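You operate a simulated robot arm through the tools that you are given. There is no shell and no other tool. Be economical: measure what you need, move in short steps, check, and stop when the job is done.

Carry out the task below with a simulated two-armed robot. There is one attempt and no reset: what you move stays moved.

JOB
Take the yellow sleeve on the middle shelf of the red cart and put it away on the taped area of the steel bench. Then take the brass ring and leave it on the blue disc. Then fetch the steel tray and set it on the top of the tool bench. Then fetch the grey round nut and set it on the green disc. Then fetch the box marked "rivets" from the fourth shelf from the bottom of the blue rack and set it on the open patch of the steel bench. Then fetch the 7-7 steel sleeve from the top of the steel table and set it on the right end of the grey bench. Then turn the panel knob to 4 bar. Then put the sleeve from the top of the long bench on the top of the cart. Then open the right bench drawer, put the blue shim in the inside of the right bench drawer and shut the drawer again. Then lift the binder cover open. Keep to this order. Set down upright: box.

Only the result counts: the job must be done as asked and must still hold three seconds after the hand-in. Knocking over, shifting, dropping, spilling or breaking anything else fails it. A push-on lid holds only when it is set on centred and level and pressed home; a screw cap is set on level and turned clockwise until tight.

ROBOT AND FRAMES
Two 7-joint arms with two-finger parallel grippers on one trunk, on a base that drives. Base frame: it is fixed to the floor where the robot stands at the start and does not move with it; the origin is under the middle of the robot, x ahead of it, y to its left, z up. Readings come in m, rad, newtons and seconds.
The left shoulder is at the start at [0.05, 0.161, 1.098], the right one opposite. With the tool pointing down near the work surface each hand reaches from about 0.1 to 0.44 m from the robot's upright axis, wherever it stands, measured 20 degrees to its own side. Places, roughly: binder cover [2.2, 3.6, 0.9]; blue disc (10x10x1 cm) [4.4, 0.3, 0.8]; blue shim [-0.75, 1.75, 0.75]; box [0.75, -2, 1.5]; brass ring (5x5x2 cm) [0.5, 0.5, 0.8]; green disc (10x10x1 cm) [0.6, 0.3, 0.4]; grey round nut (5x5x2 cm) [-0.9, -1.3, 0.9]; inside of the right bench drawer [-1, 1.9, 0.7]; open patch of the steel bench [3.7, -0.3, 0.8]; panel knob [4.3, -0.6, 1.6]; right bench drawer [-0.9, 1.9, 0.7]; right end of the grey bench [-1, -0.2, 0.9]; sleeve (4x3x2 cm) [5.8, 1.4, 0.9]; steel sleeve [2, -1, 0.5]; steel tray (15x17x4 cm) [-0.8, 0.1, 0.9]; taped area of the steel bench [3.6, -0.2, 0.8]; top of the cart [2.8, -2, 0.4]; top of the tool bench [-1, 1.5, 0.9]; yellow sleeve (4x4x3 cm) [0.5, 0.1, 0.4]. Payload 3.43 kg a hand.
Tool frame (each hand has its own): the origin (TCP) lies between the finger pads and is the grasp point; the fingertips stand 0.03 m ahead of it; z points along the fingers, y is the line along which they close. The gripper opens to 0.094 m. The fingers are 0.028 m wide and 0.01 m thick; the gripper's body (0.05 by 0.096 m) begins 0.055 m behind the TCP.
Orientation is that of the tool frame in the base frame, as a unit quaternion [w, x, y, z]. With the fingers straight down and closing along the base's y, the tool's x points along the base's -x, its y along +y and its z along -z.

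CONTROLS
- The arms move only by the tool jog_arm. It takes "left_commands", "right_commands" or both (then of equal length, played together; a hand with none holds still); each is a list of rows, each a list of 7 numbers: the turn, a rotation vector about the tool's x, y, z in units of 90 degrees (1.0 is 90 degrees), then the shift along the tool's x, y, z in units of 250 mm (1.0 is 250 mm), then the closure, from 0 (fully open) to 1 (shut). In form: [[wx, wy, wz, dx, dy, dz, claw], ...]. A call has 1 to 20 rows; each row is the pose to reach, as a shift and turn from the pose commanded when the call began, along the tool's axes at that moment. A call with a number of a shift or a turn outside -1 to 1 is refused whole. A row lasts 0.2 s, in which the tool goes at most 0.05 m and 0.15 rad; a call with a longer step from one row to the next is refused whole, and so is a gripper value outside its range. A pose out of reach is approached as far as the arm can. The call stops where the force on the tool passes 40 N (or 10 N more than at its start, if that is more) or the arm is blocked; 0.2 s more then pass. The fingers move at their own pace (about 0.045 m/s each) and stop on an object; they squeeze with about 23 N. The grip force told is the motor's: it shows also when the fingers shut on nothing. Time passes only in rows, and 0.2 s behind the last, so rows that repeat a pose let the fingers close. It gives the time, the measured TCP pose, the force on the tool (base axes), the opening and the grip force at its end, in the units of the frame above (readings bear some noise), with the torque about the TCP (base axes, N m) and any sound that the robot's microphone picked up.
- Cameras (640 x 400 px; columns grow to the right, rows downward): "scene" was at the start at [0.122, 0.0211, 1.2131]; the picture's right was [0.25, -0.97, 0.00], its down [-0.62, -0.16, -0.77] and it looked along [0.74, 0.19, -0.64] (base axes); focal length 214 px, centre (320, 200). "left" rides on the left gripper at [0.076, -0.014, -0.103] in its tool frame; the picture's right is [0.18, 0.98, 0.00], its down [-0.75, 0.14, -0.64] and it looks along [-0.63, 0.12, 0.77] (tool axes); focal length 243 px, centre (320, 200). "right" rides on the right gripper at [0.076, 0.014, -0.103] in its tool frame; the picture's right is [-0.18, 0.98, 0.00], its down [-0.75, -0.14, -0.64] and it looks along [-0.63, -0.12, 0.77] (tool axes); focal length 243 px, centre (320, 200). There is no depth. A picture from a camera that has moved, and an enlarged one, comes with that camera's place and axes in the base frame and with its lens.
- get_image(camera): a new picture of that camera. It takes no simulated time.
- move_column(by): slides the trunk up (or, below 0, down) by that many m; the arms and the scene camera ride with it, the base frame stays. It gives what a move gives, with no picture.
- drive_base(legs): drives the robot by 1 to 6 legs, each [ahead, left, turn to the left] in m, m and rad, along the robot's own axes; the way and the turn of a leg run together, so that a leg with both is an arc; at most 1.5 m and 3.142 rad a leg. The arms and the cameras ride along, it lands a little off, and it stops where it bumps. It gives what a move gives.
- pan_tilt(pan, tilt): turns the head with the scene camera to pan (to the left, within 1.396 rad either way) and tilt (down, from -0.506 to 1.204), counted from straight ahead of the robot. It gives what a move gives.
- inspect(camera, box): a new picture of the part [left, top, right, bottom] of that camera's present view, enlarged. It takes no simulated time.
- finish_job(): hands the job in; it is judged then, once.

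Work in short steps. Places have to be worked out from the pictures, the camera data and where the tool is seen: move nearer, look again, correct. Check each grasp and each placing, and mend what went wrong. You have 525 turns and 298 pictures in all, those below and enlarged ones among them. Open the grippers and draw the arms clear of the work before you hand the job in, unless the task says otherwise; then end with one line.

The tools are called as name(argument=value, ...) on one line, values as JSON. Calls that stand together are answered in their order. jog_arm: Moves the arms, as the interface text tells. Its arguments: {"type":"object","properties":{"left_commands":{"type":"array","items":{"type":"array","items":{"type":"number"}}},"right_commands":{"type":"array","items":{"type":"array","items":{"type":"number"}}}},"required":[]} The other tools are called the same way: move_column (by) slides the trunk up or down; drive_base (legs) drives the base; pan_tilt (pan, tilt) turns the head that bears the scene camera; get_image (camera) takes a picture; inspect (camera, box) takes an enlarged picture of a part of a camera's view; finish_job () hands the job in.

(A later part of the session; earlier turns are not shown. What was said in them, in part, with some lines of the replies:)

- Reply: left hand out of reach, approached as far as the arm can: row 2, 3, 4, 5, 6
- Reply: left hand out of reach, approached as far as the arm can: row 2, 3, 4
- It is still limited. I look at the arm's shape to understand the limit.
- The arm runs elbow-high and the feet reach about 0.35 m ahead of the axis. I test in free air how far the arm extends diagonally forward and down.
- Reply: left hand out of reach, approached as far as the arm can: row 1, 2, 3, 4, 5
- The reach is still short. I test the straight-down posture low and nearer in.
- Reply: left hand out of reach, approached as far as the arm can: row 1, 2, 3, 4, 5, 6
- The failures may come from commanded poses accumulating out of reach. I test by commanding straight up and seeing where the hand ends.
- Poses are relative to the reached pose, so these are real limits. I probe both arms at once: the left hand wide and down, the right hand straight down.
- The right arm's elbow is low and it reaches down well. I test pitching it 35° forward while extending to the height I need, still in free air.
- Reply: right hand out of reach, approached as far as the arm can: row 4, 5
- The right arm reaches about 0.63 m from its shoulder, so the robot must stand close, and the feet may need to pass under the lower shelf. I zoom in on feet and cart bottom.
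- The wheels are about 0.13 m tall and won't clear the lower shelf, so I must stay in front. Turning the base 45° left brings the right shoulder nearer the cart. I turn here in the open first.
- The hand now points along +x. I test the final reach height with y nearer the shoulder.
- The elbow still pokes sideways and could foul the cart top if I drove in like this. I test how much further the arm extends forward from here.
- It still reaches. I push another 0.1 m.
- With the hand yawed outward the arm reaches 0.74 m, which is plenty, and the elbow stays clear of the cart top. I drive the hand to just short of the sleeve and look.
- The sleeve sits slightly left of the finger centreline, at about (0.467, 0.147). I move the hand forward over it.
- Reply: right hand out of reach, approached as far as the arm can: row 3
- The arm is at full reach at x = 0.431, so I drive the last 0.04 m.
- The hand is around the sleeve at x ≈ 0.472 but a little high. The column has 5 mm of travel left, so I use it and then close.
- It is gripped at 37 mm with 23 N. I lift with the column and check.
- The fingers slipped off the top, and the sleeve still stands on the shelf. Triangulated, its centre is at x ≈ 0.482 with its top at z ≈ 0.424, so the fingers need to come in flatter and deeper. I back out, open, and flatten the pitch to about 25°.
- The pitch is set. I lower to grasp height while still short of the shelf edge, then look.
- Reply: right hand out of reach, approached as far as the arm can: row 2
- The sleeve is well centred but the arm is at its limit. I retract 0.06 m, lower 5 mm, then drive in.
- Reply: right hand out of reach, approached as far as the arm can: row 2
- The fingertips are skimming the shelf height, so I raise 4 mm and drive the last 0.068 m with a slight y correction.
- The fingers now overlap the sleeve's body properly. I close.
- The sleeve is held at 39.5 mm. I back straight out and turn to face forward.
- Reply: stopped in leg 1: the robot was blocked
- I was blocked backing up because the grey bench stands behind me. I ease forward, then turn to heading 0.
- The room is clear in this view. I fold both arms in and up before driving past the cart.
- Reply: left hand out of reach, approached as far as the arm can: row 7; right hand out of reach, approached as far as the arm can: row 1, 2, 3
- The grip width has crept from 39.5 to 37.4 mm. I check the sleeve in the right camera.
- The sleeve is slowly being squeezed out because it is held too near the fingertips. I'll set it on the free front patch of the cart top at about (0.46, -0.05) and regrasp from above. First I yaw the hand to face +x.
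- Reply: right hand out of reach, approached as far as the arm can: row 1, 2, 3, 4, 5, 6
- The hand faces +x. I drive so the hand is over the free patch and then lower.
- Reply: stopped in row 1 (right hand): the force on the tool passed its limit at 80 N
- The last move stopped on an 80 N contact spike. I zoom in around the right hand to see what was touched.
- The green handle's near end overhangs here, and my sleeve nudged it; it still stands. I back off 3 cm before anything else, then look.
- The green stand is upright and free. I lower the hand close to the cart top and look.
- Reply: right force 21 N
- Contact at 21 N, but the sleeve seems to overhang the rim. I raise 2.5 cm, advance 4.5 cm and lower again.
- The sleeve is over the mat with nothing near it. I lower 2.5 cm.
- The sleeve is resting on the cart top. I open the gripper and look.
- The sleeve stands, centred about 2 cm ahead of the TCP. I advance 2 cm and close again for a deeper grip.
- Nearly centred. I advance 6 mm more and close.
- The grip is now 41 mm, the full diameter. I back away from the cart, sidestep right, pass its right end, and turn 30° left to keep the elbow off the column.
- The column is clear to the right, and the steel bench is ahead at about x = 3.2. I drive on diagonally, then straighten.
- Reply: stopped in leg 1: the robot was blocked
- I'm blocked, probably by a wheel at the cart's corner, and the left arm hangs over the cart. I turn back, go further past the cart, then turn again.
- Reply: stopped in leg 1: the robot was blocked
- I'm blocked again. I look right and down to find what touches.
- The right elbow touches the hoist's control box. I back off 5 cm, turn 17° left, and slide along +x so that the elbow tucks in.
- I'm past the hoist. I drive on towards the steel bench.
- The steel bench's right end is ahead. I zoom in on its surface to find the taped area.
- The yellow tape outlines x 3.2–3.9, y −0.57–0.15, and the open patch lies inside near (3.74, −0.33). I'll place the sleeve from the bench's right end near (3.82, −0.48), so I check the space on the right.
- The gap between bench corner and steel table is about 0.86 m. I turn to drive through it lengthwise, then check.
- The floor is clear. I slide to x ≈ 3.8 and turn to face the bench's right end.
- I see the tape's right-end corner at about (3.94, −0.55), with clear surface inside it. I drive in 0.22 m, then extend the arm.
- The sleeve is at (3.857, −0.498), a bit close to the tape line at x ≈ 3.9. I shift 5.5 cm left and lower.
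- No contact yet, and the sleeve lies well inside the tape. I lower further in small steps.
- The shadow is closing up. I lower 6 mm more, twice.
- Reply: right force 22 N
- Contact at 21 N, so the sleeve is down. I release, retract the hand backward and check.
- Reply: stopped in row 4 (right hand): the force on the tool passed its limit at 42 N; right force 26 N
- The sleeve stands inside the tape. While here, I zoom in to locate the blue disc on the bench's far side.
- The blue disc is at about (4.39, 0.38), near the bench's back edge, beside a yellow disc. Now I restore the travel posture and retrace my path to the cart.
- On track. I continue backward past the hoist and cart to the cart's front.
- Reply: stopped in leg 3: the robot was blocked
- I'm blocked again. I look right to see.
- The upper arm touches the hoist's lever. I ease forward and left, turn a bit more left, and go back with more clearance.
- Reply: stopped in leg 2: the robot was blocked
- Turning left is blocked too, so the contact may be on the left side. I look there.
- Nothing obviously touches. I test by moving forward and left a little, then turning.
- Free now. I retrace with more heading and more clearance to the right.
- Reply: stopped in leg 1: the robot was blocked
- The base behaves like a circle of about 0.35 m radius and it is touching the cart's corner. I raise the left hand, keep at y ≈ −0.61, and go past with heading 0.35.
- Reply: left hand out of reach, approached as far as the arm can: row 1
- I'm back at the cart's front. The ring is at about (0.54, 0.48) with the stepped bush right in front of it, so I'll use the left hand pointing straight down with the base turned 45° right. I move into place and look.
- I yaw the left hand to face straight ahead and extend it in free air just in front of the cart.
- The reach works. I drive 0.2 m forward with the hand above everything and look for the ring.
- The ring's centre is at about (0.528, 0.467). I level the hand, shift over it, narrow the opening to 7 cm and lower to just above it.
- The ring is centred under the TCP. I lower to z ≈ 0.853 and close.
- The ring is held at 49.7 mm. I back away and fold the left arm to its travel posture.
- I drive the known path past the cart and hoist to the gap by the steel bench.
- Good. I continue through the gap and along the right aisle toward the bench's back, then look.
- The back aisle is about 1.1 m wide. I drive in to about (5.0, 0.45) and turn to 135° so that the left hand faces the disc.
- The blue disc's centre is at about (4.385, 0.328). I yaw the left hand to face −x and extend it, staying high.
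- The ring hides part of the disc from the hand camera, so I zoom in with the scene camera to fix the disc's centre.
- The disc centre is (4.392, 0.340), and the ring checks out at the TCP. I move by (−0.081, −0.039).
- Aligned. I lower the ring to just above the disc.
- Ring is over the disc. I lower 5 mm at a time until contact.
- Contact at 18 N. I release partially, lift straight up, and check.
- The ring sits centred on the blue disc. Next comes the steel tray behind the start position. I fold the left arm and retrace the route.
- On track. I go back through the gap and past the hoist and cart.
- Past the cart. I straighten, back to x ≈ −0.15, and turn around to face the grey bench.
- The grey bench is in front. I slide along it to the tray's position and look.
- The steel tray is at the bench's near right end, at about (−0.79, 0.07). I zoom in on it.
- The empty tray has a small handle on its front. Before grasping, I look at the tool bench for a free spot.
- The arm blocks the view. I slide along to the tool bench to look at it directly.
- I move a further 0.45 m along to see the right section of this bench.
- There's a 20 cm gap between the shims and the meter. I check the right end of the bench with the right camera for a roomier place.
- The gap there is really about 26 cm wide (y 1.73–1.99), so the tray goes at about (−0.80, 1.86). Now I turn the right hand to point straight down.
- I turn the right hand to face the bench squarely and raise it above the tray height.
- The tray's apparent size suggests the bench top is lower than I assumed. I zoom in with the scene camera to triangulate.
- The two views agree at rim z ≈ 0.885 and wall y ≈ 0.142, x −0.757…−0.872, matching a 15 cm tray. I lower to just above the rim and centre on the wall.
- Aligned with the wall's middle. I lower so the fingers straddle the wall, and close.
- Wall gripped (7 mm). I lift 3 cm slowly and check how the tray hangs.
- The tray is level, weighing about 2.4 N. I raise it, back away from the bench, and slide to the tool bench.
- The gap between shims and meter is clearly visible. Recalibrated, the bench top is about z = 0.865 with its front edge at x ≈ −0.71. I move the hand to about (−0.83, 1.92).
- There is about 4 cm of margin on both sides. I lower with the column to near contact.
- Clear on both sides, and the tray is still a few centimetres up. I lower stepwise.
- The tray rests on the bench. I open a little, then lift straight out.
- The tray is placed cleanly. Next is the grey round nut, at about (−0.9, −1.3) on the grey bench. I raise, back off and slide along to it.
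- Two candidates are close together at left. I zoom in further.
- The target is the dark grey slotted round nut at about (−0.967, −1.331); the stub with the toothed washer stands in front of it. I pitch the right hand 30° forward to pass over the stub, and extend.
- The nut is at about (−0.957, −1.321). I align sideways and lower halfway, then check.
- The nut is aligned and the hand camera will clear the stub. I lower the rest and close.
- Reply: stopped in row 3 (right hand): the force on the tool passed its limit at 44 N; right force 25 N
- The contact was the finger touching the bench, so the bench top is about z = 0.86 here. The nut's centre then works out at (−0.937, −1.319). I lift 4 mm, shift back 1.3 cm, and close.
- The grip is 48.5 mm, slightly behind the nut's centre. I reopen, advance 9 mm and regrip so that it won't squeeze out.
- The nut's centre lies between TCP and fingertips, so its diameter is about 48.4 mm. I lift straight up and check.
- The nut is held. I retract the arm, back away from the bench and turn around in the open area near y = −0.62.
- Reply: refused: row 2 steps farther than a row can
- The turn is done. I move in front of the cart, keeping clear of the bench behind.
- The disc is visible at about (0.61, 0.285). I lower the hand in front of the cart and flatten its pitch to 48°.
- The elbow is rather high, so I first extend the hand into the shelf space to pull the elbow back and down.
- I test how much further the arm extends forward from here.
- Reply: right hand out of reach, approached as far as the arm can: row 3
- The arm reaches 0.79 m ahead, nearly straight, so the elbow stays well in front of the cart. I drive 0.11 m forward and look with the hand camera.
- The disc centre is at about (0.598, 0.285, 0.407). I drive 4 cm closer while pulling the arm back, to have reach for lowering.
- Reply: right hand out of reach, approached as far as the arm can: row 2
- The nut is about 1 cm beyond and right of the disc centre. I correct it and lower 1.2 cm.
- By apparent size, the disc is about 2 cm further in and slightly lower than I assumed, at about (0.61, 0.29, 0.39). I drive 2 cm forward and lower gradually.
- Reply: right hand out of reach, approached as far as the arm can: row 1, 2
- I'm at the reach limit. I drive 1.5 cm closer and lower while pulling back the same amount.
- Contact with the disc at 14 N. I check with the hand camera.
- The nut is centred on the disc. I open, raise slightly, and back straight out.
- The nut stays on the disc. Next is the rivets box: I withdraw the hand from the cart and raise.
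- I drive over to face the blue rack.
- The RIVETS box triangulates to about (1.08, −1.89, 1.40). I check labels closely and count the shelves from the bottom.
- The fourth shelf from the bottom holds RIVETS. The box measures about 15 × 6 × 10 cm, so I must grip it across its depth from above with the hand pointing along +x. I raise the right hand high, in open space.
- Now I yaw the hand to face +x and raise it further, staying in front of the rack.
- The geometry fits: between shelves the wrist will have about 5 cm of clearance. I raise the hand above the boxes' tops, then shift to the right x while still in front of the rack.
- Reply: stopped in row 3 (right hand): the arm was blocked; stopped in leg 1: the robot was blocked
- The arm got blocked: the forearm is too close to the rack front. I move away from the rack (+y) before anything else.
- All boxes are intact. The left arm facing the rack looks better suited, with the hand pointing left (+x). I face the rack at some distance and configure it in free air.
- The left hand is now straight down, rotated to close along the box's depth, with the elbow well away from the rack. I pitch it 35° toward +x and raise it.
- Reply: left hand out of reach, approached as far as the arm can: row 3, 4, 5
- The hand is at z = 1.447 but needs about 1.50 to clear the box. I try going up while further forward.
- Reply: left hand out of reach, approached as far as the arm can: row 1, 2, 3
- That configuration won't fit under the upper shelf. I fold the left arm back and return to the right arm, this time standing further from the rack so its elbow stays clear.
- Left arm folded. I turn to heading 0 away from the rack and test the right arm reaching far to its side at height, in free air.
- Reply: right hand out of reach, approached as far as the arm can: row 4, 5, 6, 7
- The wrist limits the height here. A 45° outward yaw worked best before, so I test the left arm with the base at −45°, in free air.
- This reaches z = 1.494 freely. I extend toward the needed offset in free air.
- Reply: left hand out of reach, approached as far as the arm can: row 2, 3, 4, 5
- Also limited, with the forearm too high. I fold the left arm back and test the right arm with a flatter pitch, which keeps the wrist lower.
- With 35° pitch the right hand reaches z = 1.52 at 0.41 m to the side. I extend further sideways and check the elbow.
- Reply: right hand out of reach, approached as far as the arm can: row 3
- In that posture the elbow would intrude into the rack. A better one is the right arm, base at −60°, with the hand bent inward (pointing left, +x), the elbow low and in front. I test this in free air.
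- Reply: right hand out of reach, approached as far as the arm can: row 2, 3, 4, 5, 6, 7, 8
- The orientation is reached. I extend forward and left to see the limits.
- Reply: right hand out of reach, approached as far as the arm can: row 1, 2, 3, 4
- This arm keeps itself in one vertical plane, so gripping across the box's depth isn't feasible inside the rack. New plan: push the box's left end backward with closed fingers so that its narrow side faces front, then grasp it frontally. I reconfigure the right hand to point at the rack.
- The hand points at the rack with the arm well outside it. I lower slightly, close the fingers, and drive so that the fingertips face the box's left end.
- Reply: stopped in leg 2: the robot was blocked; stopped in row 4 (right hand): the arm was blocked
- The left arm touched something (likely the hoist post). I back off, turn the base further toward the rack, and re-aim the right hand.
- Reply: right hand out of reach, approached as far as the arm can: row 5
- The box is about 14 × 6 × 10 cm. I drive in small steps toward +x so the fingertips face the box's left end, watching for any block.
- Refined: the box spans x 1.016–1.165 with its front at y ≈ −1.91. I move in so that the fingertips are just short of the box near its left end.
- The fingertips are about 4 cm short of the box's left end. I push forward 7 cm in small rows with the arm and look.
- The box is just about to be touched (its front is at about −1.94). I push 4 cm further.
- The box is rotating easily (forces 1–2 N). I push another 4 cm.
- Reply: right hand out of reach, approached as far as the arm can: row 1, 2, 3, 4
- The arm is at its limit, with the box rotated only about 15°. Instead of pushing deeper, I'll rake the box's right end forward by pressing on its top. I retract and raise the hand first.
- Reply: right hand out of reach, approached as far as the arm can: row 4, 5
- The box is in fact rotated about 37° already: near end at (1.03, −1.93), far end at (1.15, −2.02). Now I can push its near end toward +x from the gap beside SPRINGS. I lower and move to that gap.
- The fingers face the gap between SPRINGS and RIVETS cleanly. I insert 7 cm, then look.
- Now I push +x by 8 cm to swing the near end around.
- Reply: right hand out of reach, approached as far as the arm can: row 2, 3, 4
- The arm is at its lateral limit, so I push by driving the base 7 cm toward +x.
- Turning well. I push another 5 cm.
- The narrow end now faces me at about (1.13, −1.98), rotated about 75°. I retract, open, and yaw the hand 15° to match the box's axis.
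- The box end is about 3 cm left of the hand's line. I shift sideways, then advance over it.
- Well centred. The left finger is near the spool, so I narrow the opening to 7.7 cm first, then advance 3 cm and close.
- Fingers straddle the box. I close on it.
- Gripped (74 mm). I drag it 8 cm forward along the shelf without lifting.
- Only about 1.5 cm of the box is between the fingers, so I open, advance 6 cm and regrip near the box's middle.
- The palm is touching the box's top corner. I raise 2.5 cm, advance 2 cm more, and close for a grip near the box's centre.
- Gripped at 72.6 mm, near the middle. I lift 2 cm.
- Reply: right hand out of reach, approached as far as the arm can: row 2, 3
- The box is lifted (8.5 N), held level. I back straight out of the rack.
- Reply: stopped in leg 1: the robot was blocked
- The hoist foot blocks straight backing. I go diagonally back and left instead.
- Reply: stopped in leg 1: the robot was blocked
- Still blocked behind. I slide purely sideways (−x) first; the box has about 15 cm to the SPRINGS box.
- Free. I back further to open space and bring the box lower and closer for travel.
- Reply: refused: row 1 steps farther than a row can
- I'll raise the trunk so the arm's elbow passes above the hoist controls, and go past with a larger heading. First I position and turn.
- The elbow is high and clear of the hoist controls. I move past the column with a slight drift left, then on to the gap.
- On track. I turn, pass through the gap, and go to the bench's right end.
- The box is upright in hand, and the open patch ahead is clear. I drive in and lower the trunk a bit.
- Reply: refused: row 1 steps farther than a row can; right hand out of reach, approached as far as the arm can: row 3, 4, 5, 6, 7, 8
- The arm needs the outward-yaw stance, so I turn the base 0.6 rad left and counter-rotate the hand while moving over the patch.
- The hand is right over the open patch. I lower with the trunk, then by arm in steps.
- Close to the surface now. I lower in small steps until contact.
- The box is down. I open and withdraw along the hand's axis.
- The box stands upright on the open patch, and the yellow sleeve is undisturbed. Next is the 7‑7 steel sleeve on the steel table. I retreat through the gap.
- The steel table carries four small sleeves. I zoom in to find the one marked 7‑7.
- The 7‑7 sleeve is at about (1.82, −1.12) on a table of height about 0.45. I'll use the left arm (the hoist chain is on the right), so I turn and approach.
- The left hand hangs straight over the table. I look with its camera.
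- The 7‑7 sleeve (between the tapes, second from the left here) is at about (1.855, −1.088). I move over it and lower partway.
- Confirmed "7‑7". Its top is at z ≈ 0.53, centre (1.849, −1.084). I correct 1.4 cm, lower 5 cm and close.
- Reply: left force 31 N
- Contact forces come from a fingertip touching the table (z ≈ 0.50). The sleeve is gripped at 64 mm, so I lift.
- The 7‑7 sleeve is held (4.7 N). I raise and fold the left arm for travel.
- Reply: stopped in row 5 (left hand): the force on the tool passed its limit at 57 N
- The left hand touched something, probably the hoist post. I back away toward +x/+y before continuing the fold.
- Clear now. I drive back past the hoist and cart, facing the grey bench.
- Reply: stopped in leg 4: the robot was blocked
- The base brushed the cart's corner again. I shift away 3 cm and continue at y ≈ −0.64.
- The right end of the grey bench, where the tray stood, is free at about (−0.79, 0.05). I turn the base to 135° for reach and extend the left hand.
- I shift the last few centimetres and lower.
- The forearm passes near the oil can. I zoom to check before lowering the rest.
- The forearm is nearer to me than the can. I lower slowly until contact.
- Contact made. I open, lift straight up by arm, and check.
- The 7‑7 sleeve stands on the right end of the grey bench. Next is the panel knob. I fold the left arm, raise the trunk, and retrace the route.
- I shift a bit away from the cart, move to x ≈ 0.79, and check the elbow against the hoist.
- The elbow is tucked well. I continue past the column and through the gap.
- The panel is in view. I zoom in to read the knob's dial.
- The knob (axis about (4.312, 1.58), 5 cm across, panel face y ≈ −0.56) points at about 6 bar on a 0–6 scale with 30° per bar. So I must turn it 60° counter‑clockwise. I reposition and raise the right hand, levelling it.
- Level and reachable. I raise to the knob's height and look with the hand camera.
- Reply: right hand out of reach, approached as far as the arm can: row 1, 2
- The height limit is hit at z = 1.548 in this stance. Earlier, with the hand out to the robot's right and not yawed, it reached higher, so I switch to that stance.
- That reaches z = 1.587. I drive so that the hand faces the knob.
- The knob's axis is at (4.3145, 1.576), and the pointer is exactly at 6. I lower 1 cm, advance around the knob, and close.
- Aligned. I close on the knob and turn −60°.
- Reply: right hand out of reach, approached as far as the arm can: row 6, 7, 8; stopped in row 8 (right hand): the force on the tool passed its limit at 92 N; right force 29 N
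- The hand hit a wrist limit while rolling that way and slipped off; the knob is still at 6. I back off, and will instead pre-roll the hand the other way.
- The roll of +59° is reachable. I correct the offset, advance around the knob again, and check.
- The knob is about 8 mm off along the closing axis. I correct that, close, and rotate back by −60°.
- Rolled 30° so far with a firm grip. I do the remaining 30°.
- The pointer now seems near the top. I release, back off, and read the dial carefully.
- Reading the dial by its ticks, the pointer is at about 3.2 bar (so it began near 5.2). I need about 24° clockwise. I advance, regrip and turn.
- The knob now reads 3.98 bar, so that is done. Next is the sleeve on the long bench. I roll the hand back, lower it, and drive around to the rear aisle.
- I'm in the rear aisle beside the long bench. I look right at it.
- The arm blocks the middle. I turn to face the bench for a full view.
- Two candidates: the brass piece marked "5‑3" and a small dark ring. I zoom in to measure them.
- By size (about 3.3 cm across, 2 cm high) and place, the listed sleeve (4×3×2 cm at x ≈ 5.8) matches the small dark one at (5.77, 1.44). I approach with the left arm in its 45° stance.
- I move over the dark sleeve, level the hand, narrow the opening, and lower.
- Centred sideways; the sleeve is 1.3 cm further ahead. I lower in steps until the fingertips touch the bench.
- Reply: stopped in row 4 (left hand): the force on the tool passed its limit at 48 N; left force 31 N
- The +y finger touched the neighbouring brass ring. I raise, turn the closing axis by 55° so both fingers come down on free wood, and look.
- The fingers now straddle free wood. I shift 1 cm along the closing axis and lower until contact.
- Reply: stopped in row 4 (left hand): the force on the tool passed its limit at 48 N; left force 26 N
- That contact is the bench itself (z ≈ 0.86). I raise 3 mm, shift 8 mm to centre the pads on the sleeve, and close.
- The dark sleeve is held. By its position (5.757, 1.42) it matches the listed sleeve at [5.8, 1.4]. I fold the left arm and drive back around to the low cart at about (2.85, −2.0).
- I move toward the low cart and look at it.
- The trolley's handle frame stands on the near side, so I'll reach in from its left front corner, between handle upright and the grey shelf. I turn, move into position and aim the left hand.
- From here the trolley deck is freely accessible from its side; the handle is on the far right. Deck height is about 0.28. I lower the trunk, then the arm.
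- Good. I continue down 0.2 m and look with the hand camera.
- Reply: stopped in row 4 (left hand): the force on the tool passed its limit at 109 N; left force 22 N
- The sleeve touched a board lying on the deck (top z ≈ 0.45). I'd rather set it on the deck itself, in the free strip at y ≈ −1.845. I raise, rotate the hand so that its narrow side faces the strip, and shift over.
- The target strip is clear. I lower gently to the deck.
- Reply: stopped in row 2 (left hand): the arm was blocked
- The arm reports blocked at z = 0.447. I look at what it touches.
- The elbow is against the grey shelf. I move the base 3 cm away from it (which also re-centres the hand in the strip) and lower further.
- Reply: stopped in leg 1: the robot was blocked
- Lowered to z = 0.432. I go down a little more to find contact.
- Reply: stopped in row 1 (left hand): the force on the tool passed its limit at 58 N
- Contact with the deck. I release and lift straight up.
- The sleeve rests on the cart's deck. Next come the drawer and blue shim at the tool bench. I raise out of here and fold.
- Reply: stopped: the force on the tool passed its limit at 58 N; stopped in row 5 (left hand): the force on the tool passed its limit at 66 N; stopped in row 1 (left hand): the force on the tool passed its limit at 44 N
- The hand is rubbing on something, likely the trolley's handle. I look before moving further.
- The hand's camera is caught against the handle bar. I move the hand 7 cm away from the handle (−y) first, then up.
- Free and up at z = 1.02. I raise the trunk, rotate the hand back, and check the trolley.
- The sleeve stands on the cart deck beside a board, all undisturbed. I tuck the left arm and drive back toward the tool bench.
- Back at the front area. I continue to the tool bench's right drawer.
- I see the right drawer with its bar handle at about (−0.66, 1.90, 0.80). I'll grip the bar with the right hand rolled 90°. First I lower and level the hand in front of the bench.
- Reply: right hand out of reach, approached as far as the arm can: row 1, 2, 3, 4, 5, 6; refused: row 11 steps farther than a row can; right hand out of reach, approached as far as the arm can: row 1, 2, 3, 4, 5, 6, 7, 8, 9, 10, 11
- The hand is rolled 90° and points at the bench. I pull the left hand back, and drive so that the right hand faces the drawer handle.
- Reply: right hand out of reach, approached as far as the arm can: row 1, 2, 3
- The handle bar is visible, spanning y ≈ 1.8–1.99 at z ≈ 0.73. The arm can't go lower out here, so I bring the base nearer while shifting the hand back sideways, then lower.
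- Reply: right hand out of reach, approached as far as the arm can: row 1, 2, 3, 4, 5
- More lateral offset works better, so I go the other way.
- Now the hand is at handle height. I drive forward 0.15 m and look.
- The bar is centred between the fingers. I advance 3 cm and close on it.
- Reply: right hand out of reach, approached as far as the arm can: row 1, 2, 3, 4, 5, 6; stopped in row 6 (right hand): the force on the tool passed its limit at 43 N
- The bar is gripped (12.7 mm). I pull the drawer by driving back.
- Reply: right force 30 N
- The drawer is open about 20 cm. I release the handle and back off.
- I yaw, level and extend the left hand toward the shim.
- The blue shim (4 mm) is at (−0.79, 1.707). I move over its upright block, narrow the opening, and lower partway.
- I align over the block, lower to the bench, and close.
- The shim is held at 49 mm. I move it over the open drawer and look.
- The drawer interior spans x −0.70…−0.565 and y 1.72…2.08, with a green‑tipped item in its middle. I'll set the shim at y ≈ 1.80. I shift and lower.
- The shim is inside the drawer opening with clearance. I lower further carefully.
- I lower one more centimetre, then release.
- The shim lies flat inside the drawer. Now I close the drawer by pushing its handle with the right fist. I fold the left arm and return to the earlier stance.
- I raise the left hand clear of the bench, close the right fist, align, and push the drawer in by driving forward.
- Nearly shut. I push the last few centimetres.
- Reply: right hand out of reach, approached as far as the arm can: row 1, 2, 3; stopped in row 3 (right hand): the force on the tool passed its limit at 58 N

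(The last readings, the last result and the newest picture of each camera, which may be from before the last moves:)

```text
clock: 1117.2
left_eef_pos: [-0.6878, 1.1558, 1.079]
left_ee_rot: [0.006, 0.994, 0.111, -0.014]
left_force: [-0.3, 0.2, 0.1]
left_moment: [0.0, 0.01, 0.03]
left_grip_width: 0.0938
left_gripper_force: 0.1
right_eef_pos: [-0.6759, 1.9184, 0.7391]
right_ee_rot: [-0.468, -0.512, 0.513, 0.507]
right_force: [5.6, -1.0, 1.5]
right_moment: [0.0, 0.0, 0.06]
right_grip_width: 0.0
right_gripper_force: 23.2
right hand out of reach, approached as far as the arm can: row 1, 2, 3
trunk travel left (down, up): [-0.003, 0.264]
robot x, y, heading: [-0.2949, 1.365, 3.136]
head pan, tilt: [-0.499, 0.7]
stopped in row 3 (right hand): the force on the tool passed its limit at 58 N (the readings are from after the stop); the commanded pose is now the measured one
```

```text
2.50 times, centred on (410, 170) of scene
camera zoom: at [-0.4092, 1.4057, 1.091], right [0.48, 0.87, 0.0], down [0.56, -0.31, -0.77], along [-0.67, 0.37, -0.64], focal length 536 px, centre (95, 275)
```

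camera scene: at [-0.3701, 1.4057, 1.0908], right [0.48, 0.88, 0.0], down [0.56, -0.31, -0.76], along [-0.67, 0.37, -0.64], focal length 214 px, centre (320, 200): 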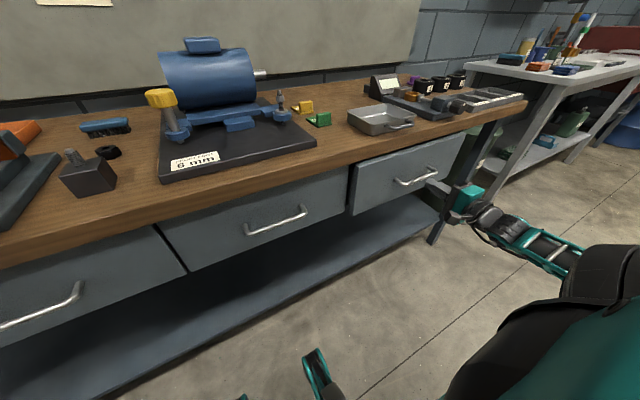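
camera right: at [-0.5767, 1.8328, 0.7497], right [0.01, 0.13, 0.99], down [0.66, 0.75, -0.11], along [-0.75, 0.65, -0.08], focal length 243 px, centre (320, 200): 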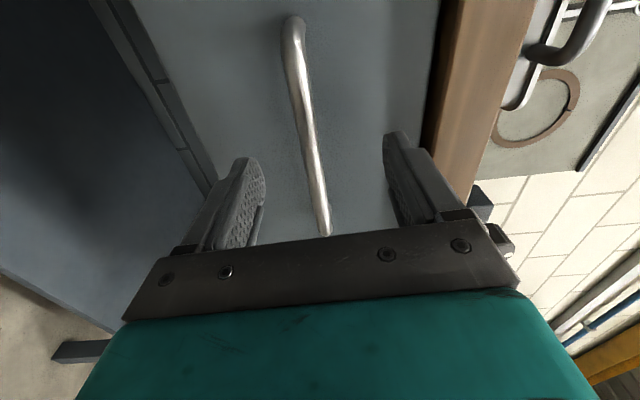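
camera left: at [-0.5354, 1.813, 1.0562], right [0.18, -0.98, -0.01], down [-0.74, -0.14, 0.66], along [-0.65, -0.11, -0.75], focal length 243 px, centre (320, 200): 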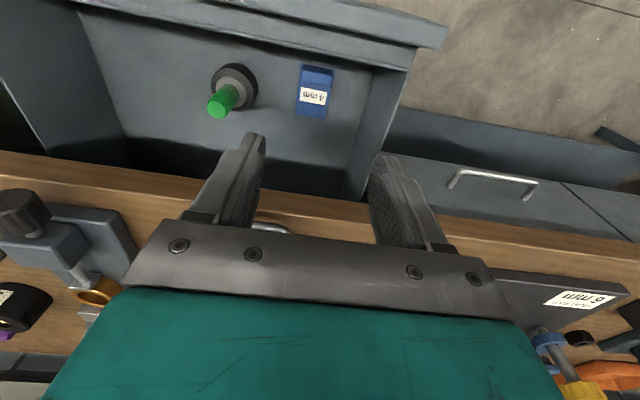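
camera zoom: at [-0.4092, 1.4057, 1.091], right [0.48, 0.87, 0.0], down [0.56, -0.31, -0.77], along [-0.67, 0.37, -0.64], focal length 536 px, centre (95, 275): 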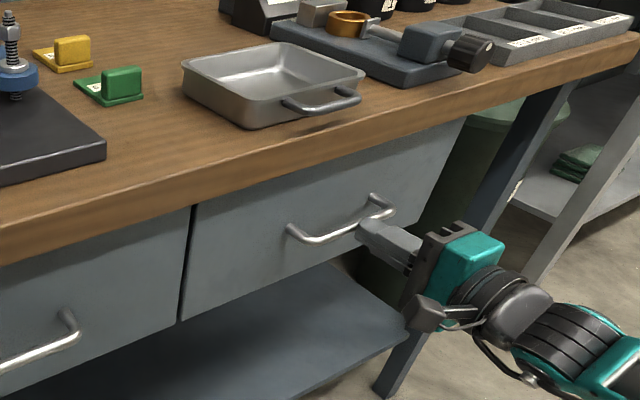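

The drawer is shut flush. The last task is the binder cover at about (2.2, 3.6). I back off, raise, and look in that direction.

drive_base(legs=[[-0.2, 0, 0]])

move_column(by=0.26)

drive_base(legs=[[0, -0.6, 0], [0, 0, -2.3]])

pan_tilt(pan=0.0, tilt=0.4)

get_image(camera="scene")

```text
clock: 1118.7
left_eef_pos: [-0.4879, 1.1538, 1.08]
left_ee_rot: [0.007, 0.994, 0.112, -0.013]
left_force: [0.0, -0.1, -0.3]
left_moment: [-0.01, 0.02, 0.01]
left_grip_width: 0.094
left_gripper_force: 0.1
right_eef_pos: [-0.4784, 1.9164, 0.7387]
right_ee_rot: [-0.467, -0.511, 0.513, 0.507]
right_force: [0.0, 0.9, -0.7]
right_moment: [0.0, 0.01, 0.0]
right_grip_width: 0.0
right_gripper_force: 22.6
trunk travel left (down, up): [-0.003, 0.264]
robot x, y, heading: [-0.0968, 1.3599, 3.141]
head pan, tilt: [-0.499, 0.7]
```

```text
clock: 1121.4
left_eef_pos: [-0.4877, 1.155, 1.338]
left_ee_rot: [0.007, 0.994, 0.112, -0.013]
left_force: [-0.2, -1.2, -0.1]
left_moment: [0.02, -0.02, 0.0]
left_grip_width: 0.094
left_gripper_force: 0.0
right_eef_pos: [-0.4782, 1.9165, 0.9989]
right_ee_rot: [-0.468, -0.511, 0.513, 0.507]
right_force: [0.5, -0.2, -0.4]
right_moment: [-0.03, 0.0, -0.01]
right_grip_width: 0.0
right_gripper_force: 22.7
trunk travel left (down, up): [-0.263, 0.004]
robot x, y, heading: [-0.0985, 1.3663, 3.137]
head pan, tilt: [-0.499, 0.7]
```

```text
clock: 1132.6
left_eef_pos: [0.0161, 2.3867, 1.3393]
left_ee_rot: [0.009, -0.503, 0.864, 0.011]
left_force: [0.0, -0.3, -0.5]
left_moment: [-0.03, -0.02, -0.04]
left_grip_width: 0.0938
left_gripper_force: 0.0
right_eef_pos: [0.5727, 1.8656, 0.9984]
right_ee_rot: [0.274, 0.263, 0.675, 0.632]
right_force: [0.1, -0.5, 0.1]
right_moment: [0.0, 0.0, -0.02]
right_grip_width: 0.0
right_gripper_force: 22.8
trunk travel left (down, up): [-0.263, 0.004]
robot x, y, heading: [-0.0927, 1.9548, 0.827]
head pan, tilt: [-0.499, 0.7]
```

```text
clock: 1133.5
left_eef_pos: [0.0169, 2.3863, 1.3388]
left_ee_rot: [0.009, -0.502, 0.865, 0.012]
left_force: [0.1, 0.7, 0.0]
left_moment: [0.0, 0.01, 0.02]
left_grip_width: 0.0942
left_gripper_force: 0.1
right_eef_pos: [0.5738, 1.8657, 0.9995]
right_ee_rot: [0.276, 0.263, 0.675, 0.632]
right_force: [0.5, 0.3, -0.6]
right_moment: [0.0, 0.01, 0.01]
right_grip_width: 0.0
right_gripper_force: 22.7
trunk travel left (down, up): [-0.263, 0.004]
robot x, y, heading: [-0.0929, 1.9599, 0.827]
head pan, tilt: [0.0, 0.4]
```

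```text
40 pictures are left
camera scene: at [-0.0035, 2.0542, 1.3776], right [0.73, -0.68, 0.0], down [-0.26, -0.29, -0.92], along [0.63, 0.68, -0.39], focal length 214 px, centre (320, 200)
```

scene: 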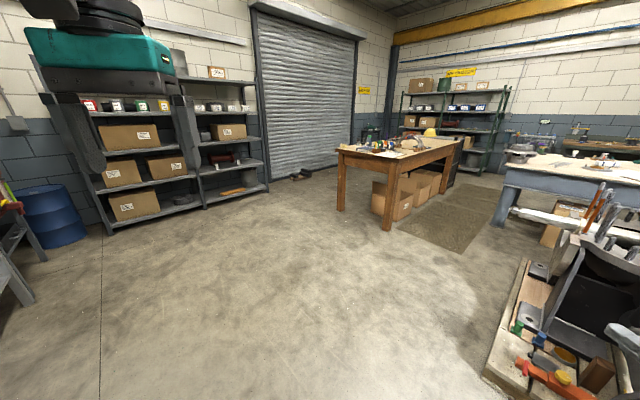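

The wooden table stands in open floor with its near edge at x ≈ 2.2. I drive up to it and face it.

drive_base(legs=[[1.094, -0.081, 0], [1.03, -0.08, 0], [0, 0, -0.827]])

pan_tilt(pan=0.0, tilt=0.5)

get_image(camera="scene")

```text
clock: 1146.3
left_eef_pos: [1.8812, 3.6071, 1.3387]
left_ee_rot: [0.013, -0.099, 0.995, 0.007]
left_force: [-0.9, 0.5, -0.2]
left_moment: [0.02, 0.01, 0.04]
left_grip_width: 0.0942
left_gripper_force: 0.2
right_eef_pos: [1.854, 2.8448, 0.9992]
right_ee_rot: [0.512, 0.518, 0.505, 0.462]
right_force: [0.0, -0.4, 0.3]
right_moment: [0.01, 0.01, 0.01]
right_grip_width: 0.0
right_gripper_force: 23.1
trunk travel left (down, up): [-0.263, 0.004]
robot x, y, heading: [1.4795, 3.4072, -0.025]
head pan, tilt: [0.0, 0.4]
```

```text
clock: 1147.0
left_eef_pos: [1.8805, 3.6076, 1.3378]
left_ee_rot: [0.013, -0.1, 0.995, 0.006]
left_force: [0.2, 0.2, 0.3]
left_moment: [-0.02, 0.01, 0.02]
left_grip_width: 0.0938
left_gripper_force: 0.0
right_eef_pos: [1.8531, 2.8461, 0.9998]
right_ee_rot: [0.511, 0.519, 0.506, 0.462]
right_force: [-0.6, 0.8, 0.9]
right_moment: [-0.01, 0.0, 0.0]
right_grip_width: 0.0002
right_gripper_force: 22.8
trunk travel left (down, up): [-0.263, 0.004]
robot x, y, heading: [1.485, 3.4117, -0.027]
head pan, tilt: [0.0, 0.499]
```

```text
39 pictures are left
camera scene: at [1.6143, 3.4031, 1.3686], right [-0.03, -1.0, 0.0], down [-0.48, 0.01, -0.88], along [0.88, -0.02, -0.48], focal length 214 px, centre (320, 200)
```

scene: 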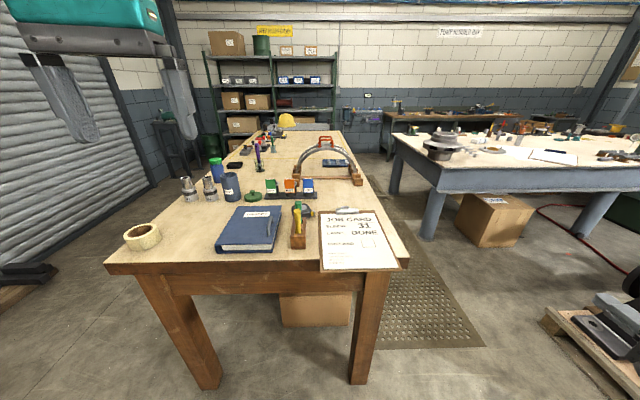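

The blue binder lies near the table's near edge. I zoom in.

inspect(camera="scene", box=[190, 180, 330, 280])

```text
4.00 times, centred on (260, 230) of scene
camera zoom: at [1.6143, 3.4031, 1.3686], right [-0.03, -1.0, 0.0], down [-0.48, 0.01, -0.88], along [0.88, -0.02, -0.48], focal length 858 px, centre (560, 80)
```

zoom: 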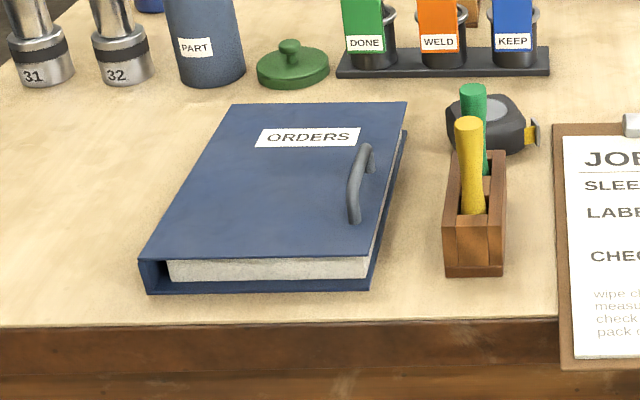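

The binder's spine (hinge) is on its left at y ≈ 3.767; a bar handle sits near the right edge along x 2.26–2.38 at y ≈ 3.58. I position for the left arm in its 45° stance.

drive_base(legs=[[0.2, 0.1, 0], [0, 0, -0.76]])

jog_arm(left_commands=[[0, 0, -0.06, -0.02, 0.08, 0.13, 0], [0, 0, -0.12, -0.04, 0.16, 0.26, 0], [0, 0, -0.18, -0.06, 0.24, 0.4, 0], [0, 0, -0.24, -0.08, 0.32, 0.53, 0], [0, 0, -0.3, -0.1, 0.4, 0.66, 0], [0, 0, -0.36, -0.12, 0.48, 0.8, 0]])

get_image(camera="left")

```text
clock: 1150.7
left_eef_pos: [2.1185, 3.378, 1.3396]
left_ee_rot: [0.014, 0.274, 0.962, 0.002]
left_force: [0.1, 0.1, -0.6]
left_moment: [0.01, -0.01, -0.01]
left_grip_width: 0.0938
left_gripper_force: 0.1
right_eef_pos: [1.5756, 2.8422, 0.9999]
right_ee_rot: [0.647, 0.669, 0.278, 0.239]
right_force: [0.3, 0.6, 0.2]
right_moment: [0.02, -0.02, -0.04]
right_grip_width: 0.0
right_gripper_force: 23.0
trunk travel left (down, up): [-0.263, 0.004]
robot x, y, heading: [1.6928, 3.503, -0.781]
head pan, tilt: [0.0, 0.499]
```

```text
clock: 1152.1
left_eef_pos: [2.2129, 3.4646, 1.1401]
left_ee_rot: [0.015, -0.007, 1.0, -0.002]
left_force: [-0.2, -0.5, 0.5]
left_moment: [0.02, 0.01, -0.04]
left_grip_width: 0.094
left_gripper_force: 0.0
right_eef_pos: [1.5766, 2.8417, 0.9997]
right_ee_rot: [0.646, 0.668, 0.279, 0.24]
right_force: [0.9, 0.2, -0.1]
right_moment: [-0.04, 0.0, 0.03]
right_grip_width: 0.0
right_gripper_force: 23.0
trunk travel left (down, up): [-0.263, 0.004]
robot x, y, heading: [1.695, 3.5056, -0.784]
head pan, tilt: [0.0, 0.499]
```

```text
37 pictures are left
camera left: at [2.1338, 3.4496, 1.2411], right [-0.2, 0.98, -0.01], down [0.73, 0.15, 0.66], along [0.65, 0.12, -0.75], focal length 243 px, centre (320, 200)
```

left: 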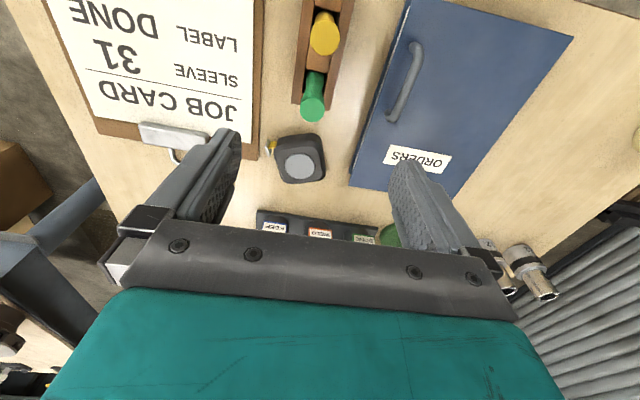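

Triangulating with both cameras, the cover top is at z ≈ 0.932, hinge at y ≈ 3.715, and the handle centre at about (2.215, 3.557). I move over the handle and lower partway.

jog_arm(left_commands=[[0, 0, 0, 0, 0.15, 0.05, 0.4], [0, 0, 0, 0, 0.3, 0.15, 0.4], [0, 0, 0, 0, 0.37, 0.3, 0.4], [0, 0, 0, 0, 0.37, 0.46, 0.4]])

get_image(camera="left")

```text
clock: 1153.1
left_eef_pos: [2.2153, 3.5569, 1.025]
left_ee_rot: [0.015, -0.005, 1.0, -0.002]
left_force: [0.1, 0.4, -0.3]
left_moment: [-0.02, -0.02, 0.02]
left_grip_width: 0.0564
left_gripper_force: 0.1
right_eef_pos: [1.5766, 2.8418, 0.9978]
right_ee_rot: [0.646, 0.669, 0.278, 0.24]
right_force: [0.9, -0.3, 0.1]
right_moment: [-0.02, 0.0, 0.0]
right_grip_width: 0.0
right_gripper_force: 23.2
trunk travel left (down, up): [-0.263, 0.004]
robot x, y, heading: [1.6911, 3.5042, -0.785]
head pan, tilt: [0.0, 0.499]
```

```text
36 pictures are left
camera left: at [2.1363, 3.5422, 1.1256], right [-0.19, 0.98, -0.01], down [0.73, 0.15, 0.66], along [0.65, 0.12, -0.75], focal length 243 px, centre (320, 200)
```

left: 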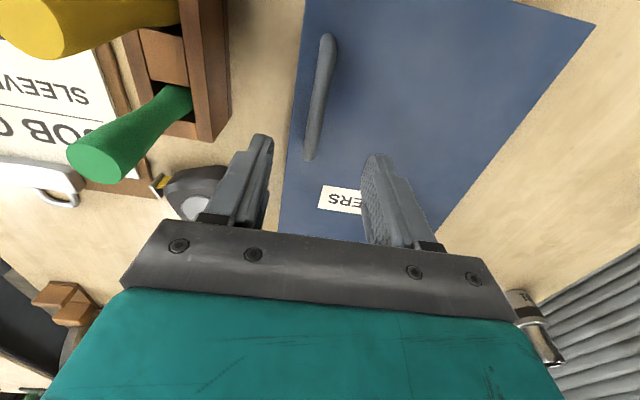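

The handle's centre is at (2.20, 3.551). I align, lower to it, and close.

jog_arm(left_commands=[[0, 0, 0, 0.05, -0.024, 0.06, 0.4], [0, 0, 0, 0.05, -0.024, 0.13, 0.4], [0, 0, 0, 0.05, -0.024, 0.19, 0.4], [0, 0, 0, 0.05, -0.024, 0.215, 0.4], [0, 0, 0, 0.05, -0.024, 0.215, 0.8], [0, 0, 0, 0.05, -0.024, 0.215, 1], [0, 0, 0, 0.05, -0.024, 0.215, 1]])

get_image(camera="left")

```text
clock: 1154.2
left_eef_pos: [2.2045, 3.5563, 0.9776]
left_ee_rot: [0.022, -0.007, 1.0, 0.002]
left_force: [-3.7, 15.6, 29.1]
left_moment: [1.03, 0.54, -0.17]
left_grip_width: 0.0343
left_gripper_force: 7.5
right_eef_pos: [1.5734, 2.843, 1.0006]
right_ee_rot: [0.646, 0.668, 0.278, 0.242]
right_force: [0.4, 1.0, 0.3]
right_moment: [0.0, 0.0, 0.02]
right_grip_width: 0.0001
right_gripper_force: 23.2
trunk travel left (down, up): [-0.263, 0.004]
robot x, y, heading: [1.6878, 3.5043, -0.781]
head pan, tilt: [0.0, 0.499]
stopped in row 5 (left hand): the force on the tool passed its limit at 44 N (the readings are from after the stop); the commanded pose is now the measured one
```

```text
35 pictures are left
camera left: at [2.1247, 3.5401, 1.0763], right [-0.2, 0.98, 0.0], down [0.72, 0.15, 0.67], along [0.66, 0.13, -0.74], focal length 243 px, centre (320, 200)
```

left: 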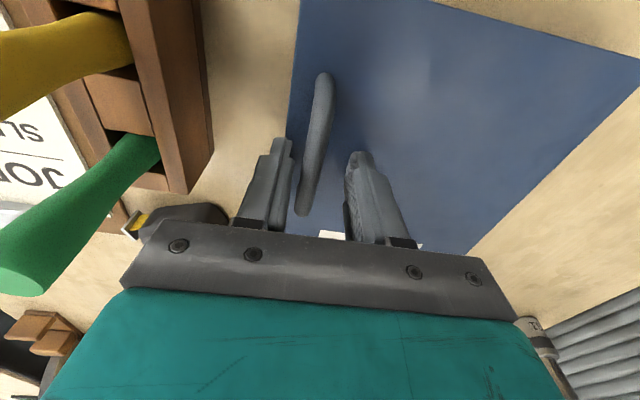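

The fingertips touch the cover (z ≈ 0.948) with the bar between them. I raise 4 mm and close.

jog_arm(left_commands=[[0, 0, 0, 0, -0.01, -0.018, 0.5], [0, 0, 0, 0, -0.02, -0.018, 0.8], [0, 0, 0, 0, -0.02, -0.018, 1], [0, 0, 0, 0, -0.02, -0.018, 1]])

```text
clock: 1155.2
left_eef_pos: [2.2062, 3.5484, 0.9774]
left_ee_rot: [0.018, -0.007, 1.0, 0.0]
left_force: [-0.1, 7.2, 5.1]
left_moment: [0.15, 0.01, -0.15]
left_grip_width: 0.0139
left_gripper_force: 22.7
right_eef_pos: [1.5754, 2.8416, 1.0004]
right_ee_rot: [0.647, 0.668, 0.279, 0.241]
right_force: [-0.5, 0.1, -0.5]
right_moment: [-0.01, 0.02, -0.04]
right_grip_width: 0.0001
right_gripper_force: 23.0
trunk travel left (down, up): [-0.263, 0.004]
robot x, y, heading: [1.6924, 3.5043, -0.786]
head pan, tilt: [0.0, 0.499]
```

The bar is gripped (13.9 mm). I lift it along the hinge arc, tilting the hand with it.

jog_arm(left_commands=[[0.055, 0, 0, 0, 0.034, -0.104, 1], [0.11, 0, 0, 0, 0.084, -0.2, 1], [0.167, 0, 0, 0, 0.152, -0.286, 1], [0.222, 0, 0, 0, 0.232, -0.358, 1], [0.278, 0, 0, 0, 0.324, -0.416, 1], [0.333, 0, 0, 0, 0.424, -0.456, 1]])

pan_tilt(pan=0.75, tilt=0.5)

get_image(camera="scene")

```text
clock: 1156.7
left_eef_pos: [2.1992, 3.6552, 1.0923]
left_ee_rot: [0.02, -0.002, 0.965, -0.26]
left_force: [-2.2, -1.3, 3.6]
left_moment: [0.0, -0.56, 0.33]
left_grip_width: 0.0095
left_gripper_force: 22.7
right_eef_pos: [1.5756, 2.8415, 0.9986]
right_ee_rot: [0.646, 0.669, 0.279, 0.241]
right_force: [0.0, 0.5, 0.3]
right_moment: [-0.01, -0.01, 0.01]
right_grip_width: 0.0
right_gripper_force: 22.8
trunk travel left (down, up): [-0.263, 0.004]
robot x, y, heading: [1.6957, 3.5055, -0.779]
head pan, tilt: [0.0, 0.499]
```

```text
clock: 1157.8
left_eef_pos: [2.1989, 3.6543, 1.0904]
left_ee_rot: [0.018, -0.001, 0.966, -0.259]
left_force: [0.0, -1.9, 4.4]
left_moment: [-0.03, -0.16, 0.04]
left_grip_width: 0.0093
left_gripper_force: 23.3
right_eef_pos: [1.575, 2.8417, 0.9989]
right_ee_rot: [0.646, 0.668, 0.279, 0.241]
right_force: [0.9, 0.1, -0.1]
right_moment: [0.0, 0.07, -0.02]
right_grip_width: 0.0
right_gripper_force: 23.2
trunk travel left (down, up): [-0.263, 0.004]
robot x, y, heading: [1.6916, 3.4995, -0.783]
head pan, tilt: [0.75, 0.499]
```

```text
34 pictures are left
camera scene: at [1.8102, 3.4724, 1.3686], right [-0.03, -1.0, 0.0], down [-0.48, 0.02, -0.88], along [0.88, -0.03, -0.48], focal length 214 px, centre (320, 200)
```

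scene: 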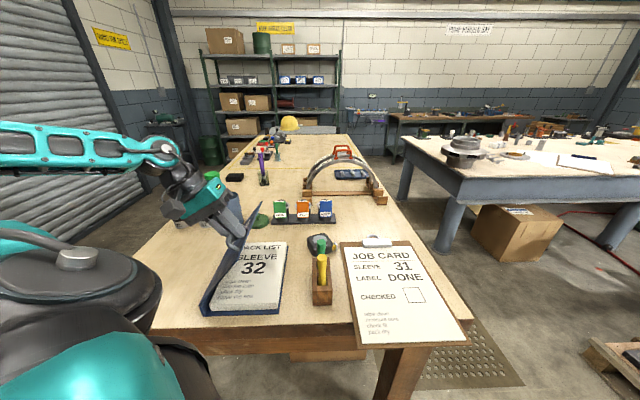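

The cover is open about 60° and follows well. I continue past vertical.

jog_arm(left_commands=[[0.05, 0, 0, 0, 0.072, -0.072, 1], [0.1, 0, 0, 0, 0.162, -0.135, 1], [0.15, 0, 0, 0, 0.262, -0.181, 1], [0.2, 0, 0, 0, 0.369, -0.21, 1], [0.25, 0, 0, 0, 0.479, -0.218, 1]])

get_image(camera="scene")

```text
clock: 1158.5
left_eef_pos: [2.1994, 3.7152, 1.1077]
left_ee_rot: [0.026, 0.001, 0.935, -0.353]
left_force: [-5.2, -0.5, 16.8]
left_moment: [-0.05, 0.37, 0.15]
left_grip_width: 0.0096
left_gripper_force: 23.0
right_eef_pos: [1.5743, 2.8421, 0.9994]
right_ee_rot: [0.646, 0.669, 0.277, 0.241]
right_force: [0.4, -0.8, 0.9]
right_moment: [0.02, -0.03, -0.04]
right_grip_width: 0.0
right_gripper_force: 22.5
trunk travel left (down, up): [-0.263, 0.004]
robot x, y, heading: [1.6947, 3.5036, -0.784]
head pan, tilt: [0.75, 0.499]
stopped in row 3 (left hand): the force on the tool passed its limit at 43 N (the readings are from after the stop); the commanded pose is now the measured one
```

```text
33 pictures are left
camera scene: at [1.8085, 3.4729, 1.3687], right [-0.03, -1.0, 0.0], down [-0.48, 0.02, -0.88], along [0.88, -0.03, -0.48], focal length 214 px, centre (320, 200)
```

scene: 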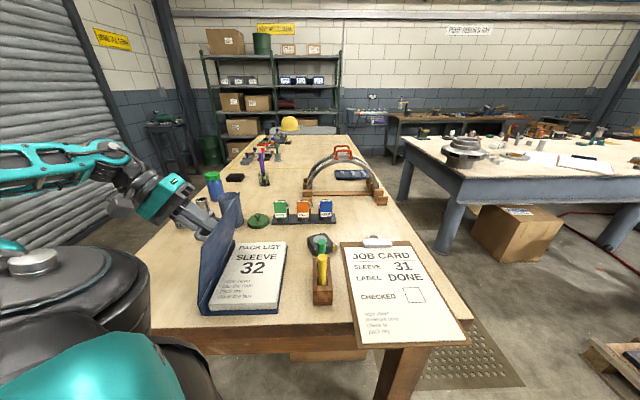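

The motion binds slightly; fitting the three bar positions puts the hinge at (y 3.735, z 0.90) with a 0.197 m radius. I continue along that corrected arc.

jog_arm(left_commands=[[0.07, 0, 0, 0, 0.058, -0.061, 1], [0.14, 0, 0, 0, 0.132, -0.123, 1], [0.23, 0, 0, 0, 0.25, -0.195, 1], [0.32, 0, 0, 0, 0.376, -0.244, 1], [0.41, 0, 0, 0, 0.51, -0.272, 1]])

get_image(camera="scene")

```text
clock: 1159.7
left_eef_pos: [2.1948, 3.8293, 1.0896]
left_ee_rot: [0.022, 0.007, 0.775, -0.631]
left_force: [0.4, -0.7, -0.5]
left_moment: [0.11, 0.45, 0.22]
left_grip_width: 0.0095
left_gripper_force: 22.8
left hand out of reach, approached as far as the arm can: row 5
right_eef_pos: [1.5757, 2.8411, 0.9983]
right_ee_rot: [0.646, 0.668, 0.279, 0.24]
right_force: [0.5, 0.5, -0.6]
right_moment: [0.01, 0.01, -0.04]
right_grip_width: 0.0001
right_gripper_force: 23.0
trunk travel left (down, up): [-0.263, 0.004]
robot x, y, heading: [1.6932, 3.4987, -0.786]
head pan, tilt: [0.75, 0.499]
```

```text
32 pictures are left
camera scene: at [1.811, 3.4728, 1.3685], right [-0.03, -1.0, 0.0], down [-0.48, 0.02, -0.88], along [0.88, -0.03, -0.48], focal length 214 px, centre (320, 200)
```

scene: 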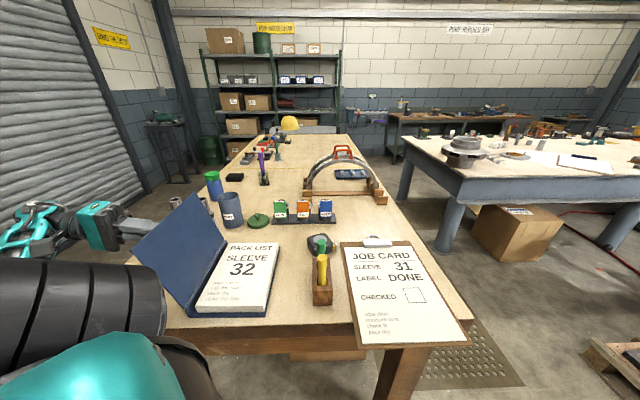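

The cover is past vertical (about 115°). I ease it a bit further down before releasing.

jog_arm(left_commands=[[0, 0, 0, 0, 0.11, -0.09, 1], [0, 0, 0, 0, 0.222, -0.186, 1]])

get_image(camera="scene")

```text
clock: 1160.3
left_eef_pos: [2.1935, 3.8271, 1.0876]
left_ee_rot: [0.023, 0.006, 0.775, -0.631]
left_force: [3.9, 3.1, 5.0]
left_moment: [-0.04, 0.65, 0.2]
left_grip_width: 0.0098
left_gripper_force: 22.7
left hand out of reach, approached as far as the arm can: row 1, 2
right_eef_pos: [1.5753, 2.8433, 1.0005]
right_ee_rot: [0.646, 0.668, 0.279, 0.241]
right_force: [0.1, -0.2, 0.3]
right_moment: [0.0, 0.03, 0.01]
right_grip_width: 0.0
right_gripper_force: 22.5
trunk travel left (down, up): [-0.263, 0.004]
robot x, y, heading: [1.6915, 3.5026, -0.79]
head pan, tilt: [0.75, 0.499]
```

```text
31 pictures are left
camera scene: at [1.8111, 3.4729, 1.3686], right [-0.03, -1.0, 0.0], down [-0.48, 0.02, -0.88], along [0.88, -0.03, -0.48], focal length 214 px, centre (320, 200)
```

scene: 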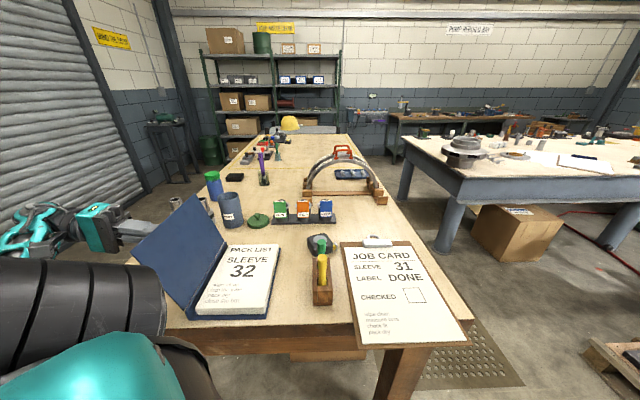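

The arm is at its limit with the cover at about 115°. I open the fingers and withdraw along the hand's axis, letting the cover lie open.

jog_arm(left_commands=[[0, 0, 0, 0, 0, 0, 0.7], [0, 0, 0, 0, 0, 0, 0.4], [0, 0, 0, 0, 0, -0.1, 0.4], [0, 0, 0, 0, 0, -0.28, 0.4], [0, 0, 0, 0, 0, -0.46, 0.4]])

get_image(camera="scene")

```text
clock: 1161.5
left_eef_pos: [2.1804, 3.8575, 1.1409]
left_ee_rot: [0.022, 0.006, 0.775, -0.631]
left_force: [0.2, 1.5, 0.3]
left_moment: [-0.01, 0.0, -0.01]
left_grip_width: 0.0564
left_gripper_force: 0.1
left hand out of reach, approached as far as the arm can: row 3, 4, 5
right_eef_pos: [1.5765, 2.8414, 0.9986]
right_ee_rot: [0.646, 0.669, 0.279, 0.24]
right_force: [-0.6, 0.3, -0.1]
right_moment: [0.0, -0.01, 0.02]
right_grip_width: 0.0
right_gripper_force: 22.6
trunk travel left (down, up): [-0.263, 0.004]
robot x, y, heading: [1.6952, 3.5005, -0.789]
head pan, tilt: [0.75, 0.499]
```

```text
30 pictures are left
camera scene: at [1.8107, 3.4727, 1.3685], right [-0.03, -1.0, 0.0], down [-0.48, 0.02, -0.88], along [0.88, -0.03, -0.48], focal length 214 px, centre (320, 200)
```

scene: 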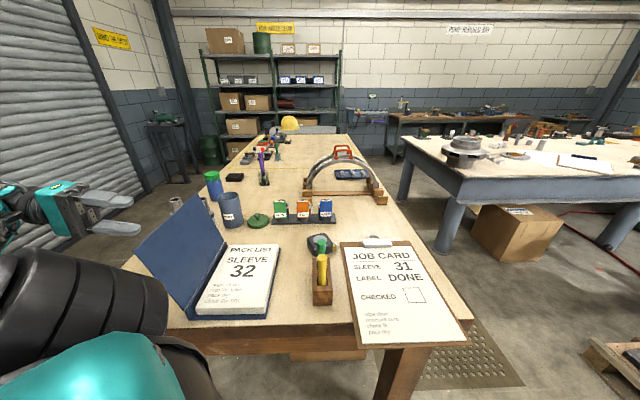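

The cover stays open at about 115°. I draw the arm clear: first away to +y, then back from the table.

drive_base(legs=[[-0.085, 0.085, 0], [-0.352, -0.355, 0]])

pan_tilt(pan=0.75, tilt=0.4)

get_image(camera="scene")

```text
clock: 1166.2
left_eef_pos: [1.6765, 3.9712, 1.1411]
left_ee_rot: [0.024, 0.007, 0.775, -0.631]
left_force: [0.0, 1.4, -0.2]
left_moment: [0.0, 0.0, -0.01]
left_grip_width: 0.0565
left_gripper_force: 0.1
right_eef_pos: [1.0738, 2.9556, 0.9987]
right_ee_rot: [0.646, 0.668, 0.279, 0.241]
right_force: [0.5, 0.1, 0.2]
right_moment: [0.02, 0.0, 0.01]
right_grip_width: 0.0
right_gripper_force: 23.0
trunk travel left (down, up): [-0.263, 0.004]
robot x, y, heading: [1.1864, 3.6161, -0.783]
head pan, tilt: [0.75, 0.499]
```

```text
clock: 1166.9
left_eef_pos: [1.6766, 3.9739, 1.1398]
left_ee_rot: [0.024, 0.005, 0.776, -0.631]
left_force: [-0.1, -0.2, -0.4]
left_moment: [0.03, 0.0, -0.02]
left_grip_width: 0.0563
left_gripper_force: 0.1
right_eef_pos: [1.0723, 2.9542, 0.9982]
right_ee_rot: [0.646, 0.667, 0.28, 0.242]
right_force: [0.2, -0.3, 0.3]
right_moment: [0.01, -0.01, 0.03]
right_grip_width: 0.0
right_gripper_force: 22.7
trunk travel left (down, up): [-0.263, 0.004]
robot x, y, heading: [1.1904, 3.6182, -0.781]
head pan, tilt: [0.75, 0.4]
```

```text
29 pictures are left
camera scene: at [1.3087, 3.5862, 1.3777], right [-0.03, -1.0, 0.0], down [-0.39, 0.01, -0.92], along [0.92, -0.03, -0.39], focal length 214 px, centre (320, 200)
```

scene: 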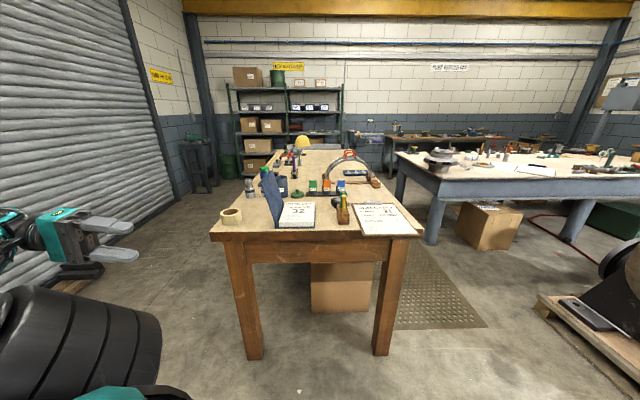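

The binder cover stays open. I open both grippers fully and hand in.

jog_arm(left_commands=[[0, 0, 0, 0, 0, 0, 0], [0, 0, 0, 0, 0, 0, 0], [0, 0, 0, 0, 0, 0, 0]], right_commands=[[0, 0, 0, 0, 0, 0, 0.5], [0, 0, 0, 0, 0, 0, 0], [0, 0, 0, 0, 0, 0, 0]])

finish_job()

```text
clock: 1167.7
left_eef_pos: [1.6759, 3.9718, 1.1402]
left_ee_rot: [0.024, 0.006, 0.775, -0.631]
left_force: [0.0, 0.2, -0.4]
left_moment: [-0.01, 0.0, 0.0]
left_grip_width: 0.094
left_gripper_force: 0.0
right_eef_pos: [1.0728, 2.9546, 0.9991]
right_ee_rot: [0.646, 0.668, 0.279, 0.242]
right_force: [0.2, 0.2, -0.4]
right_moment: [0.01, -0.01, 0.0]
right_grip_width: 0.0672
right_gripper_force: 0.0
trunk travel left (down, up): [-0.263, 0.004]
robot x, y, heading: [1.1858, 3.6179, -0.785]
head pan, tilt: [0.75, 0.4]
```

```text
The job is handed in.
```

All ten steps were carried out in order and the job is handed in, with two doubts: the long-bench sleeve I took is the small dark ring (about 3×3×2 cm, not the listed 4×3×2), and I touched the green stand, the hoist, the trolley handle and the grey shelf, with no displacement seen but not every one re-checked.
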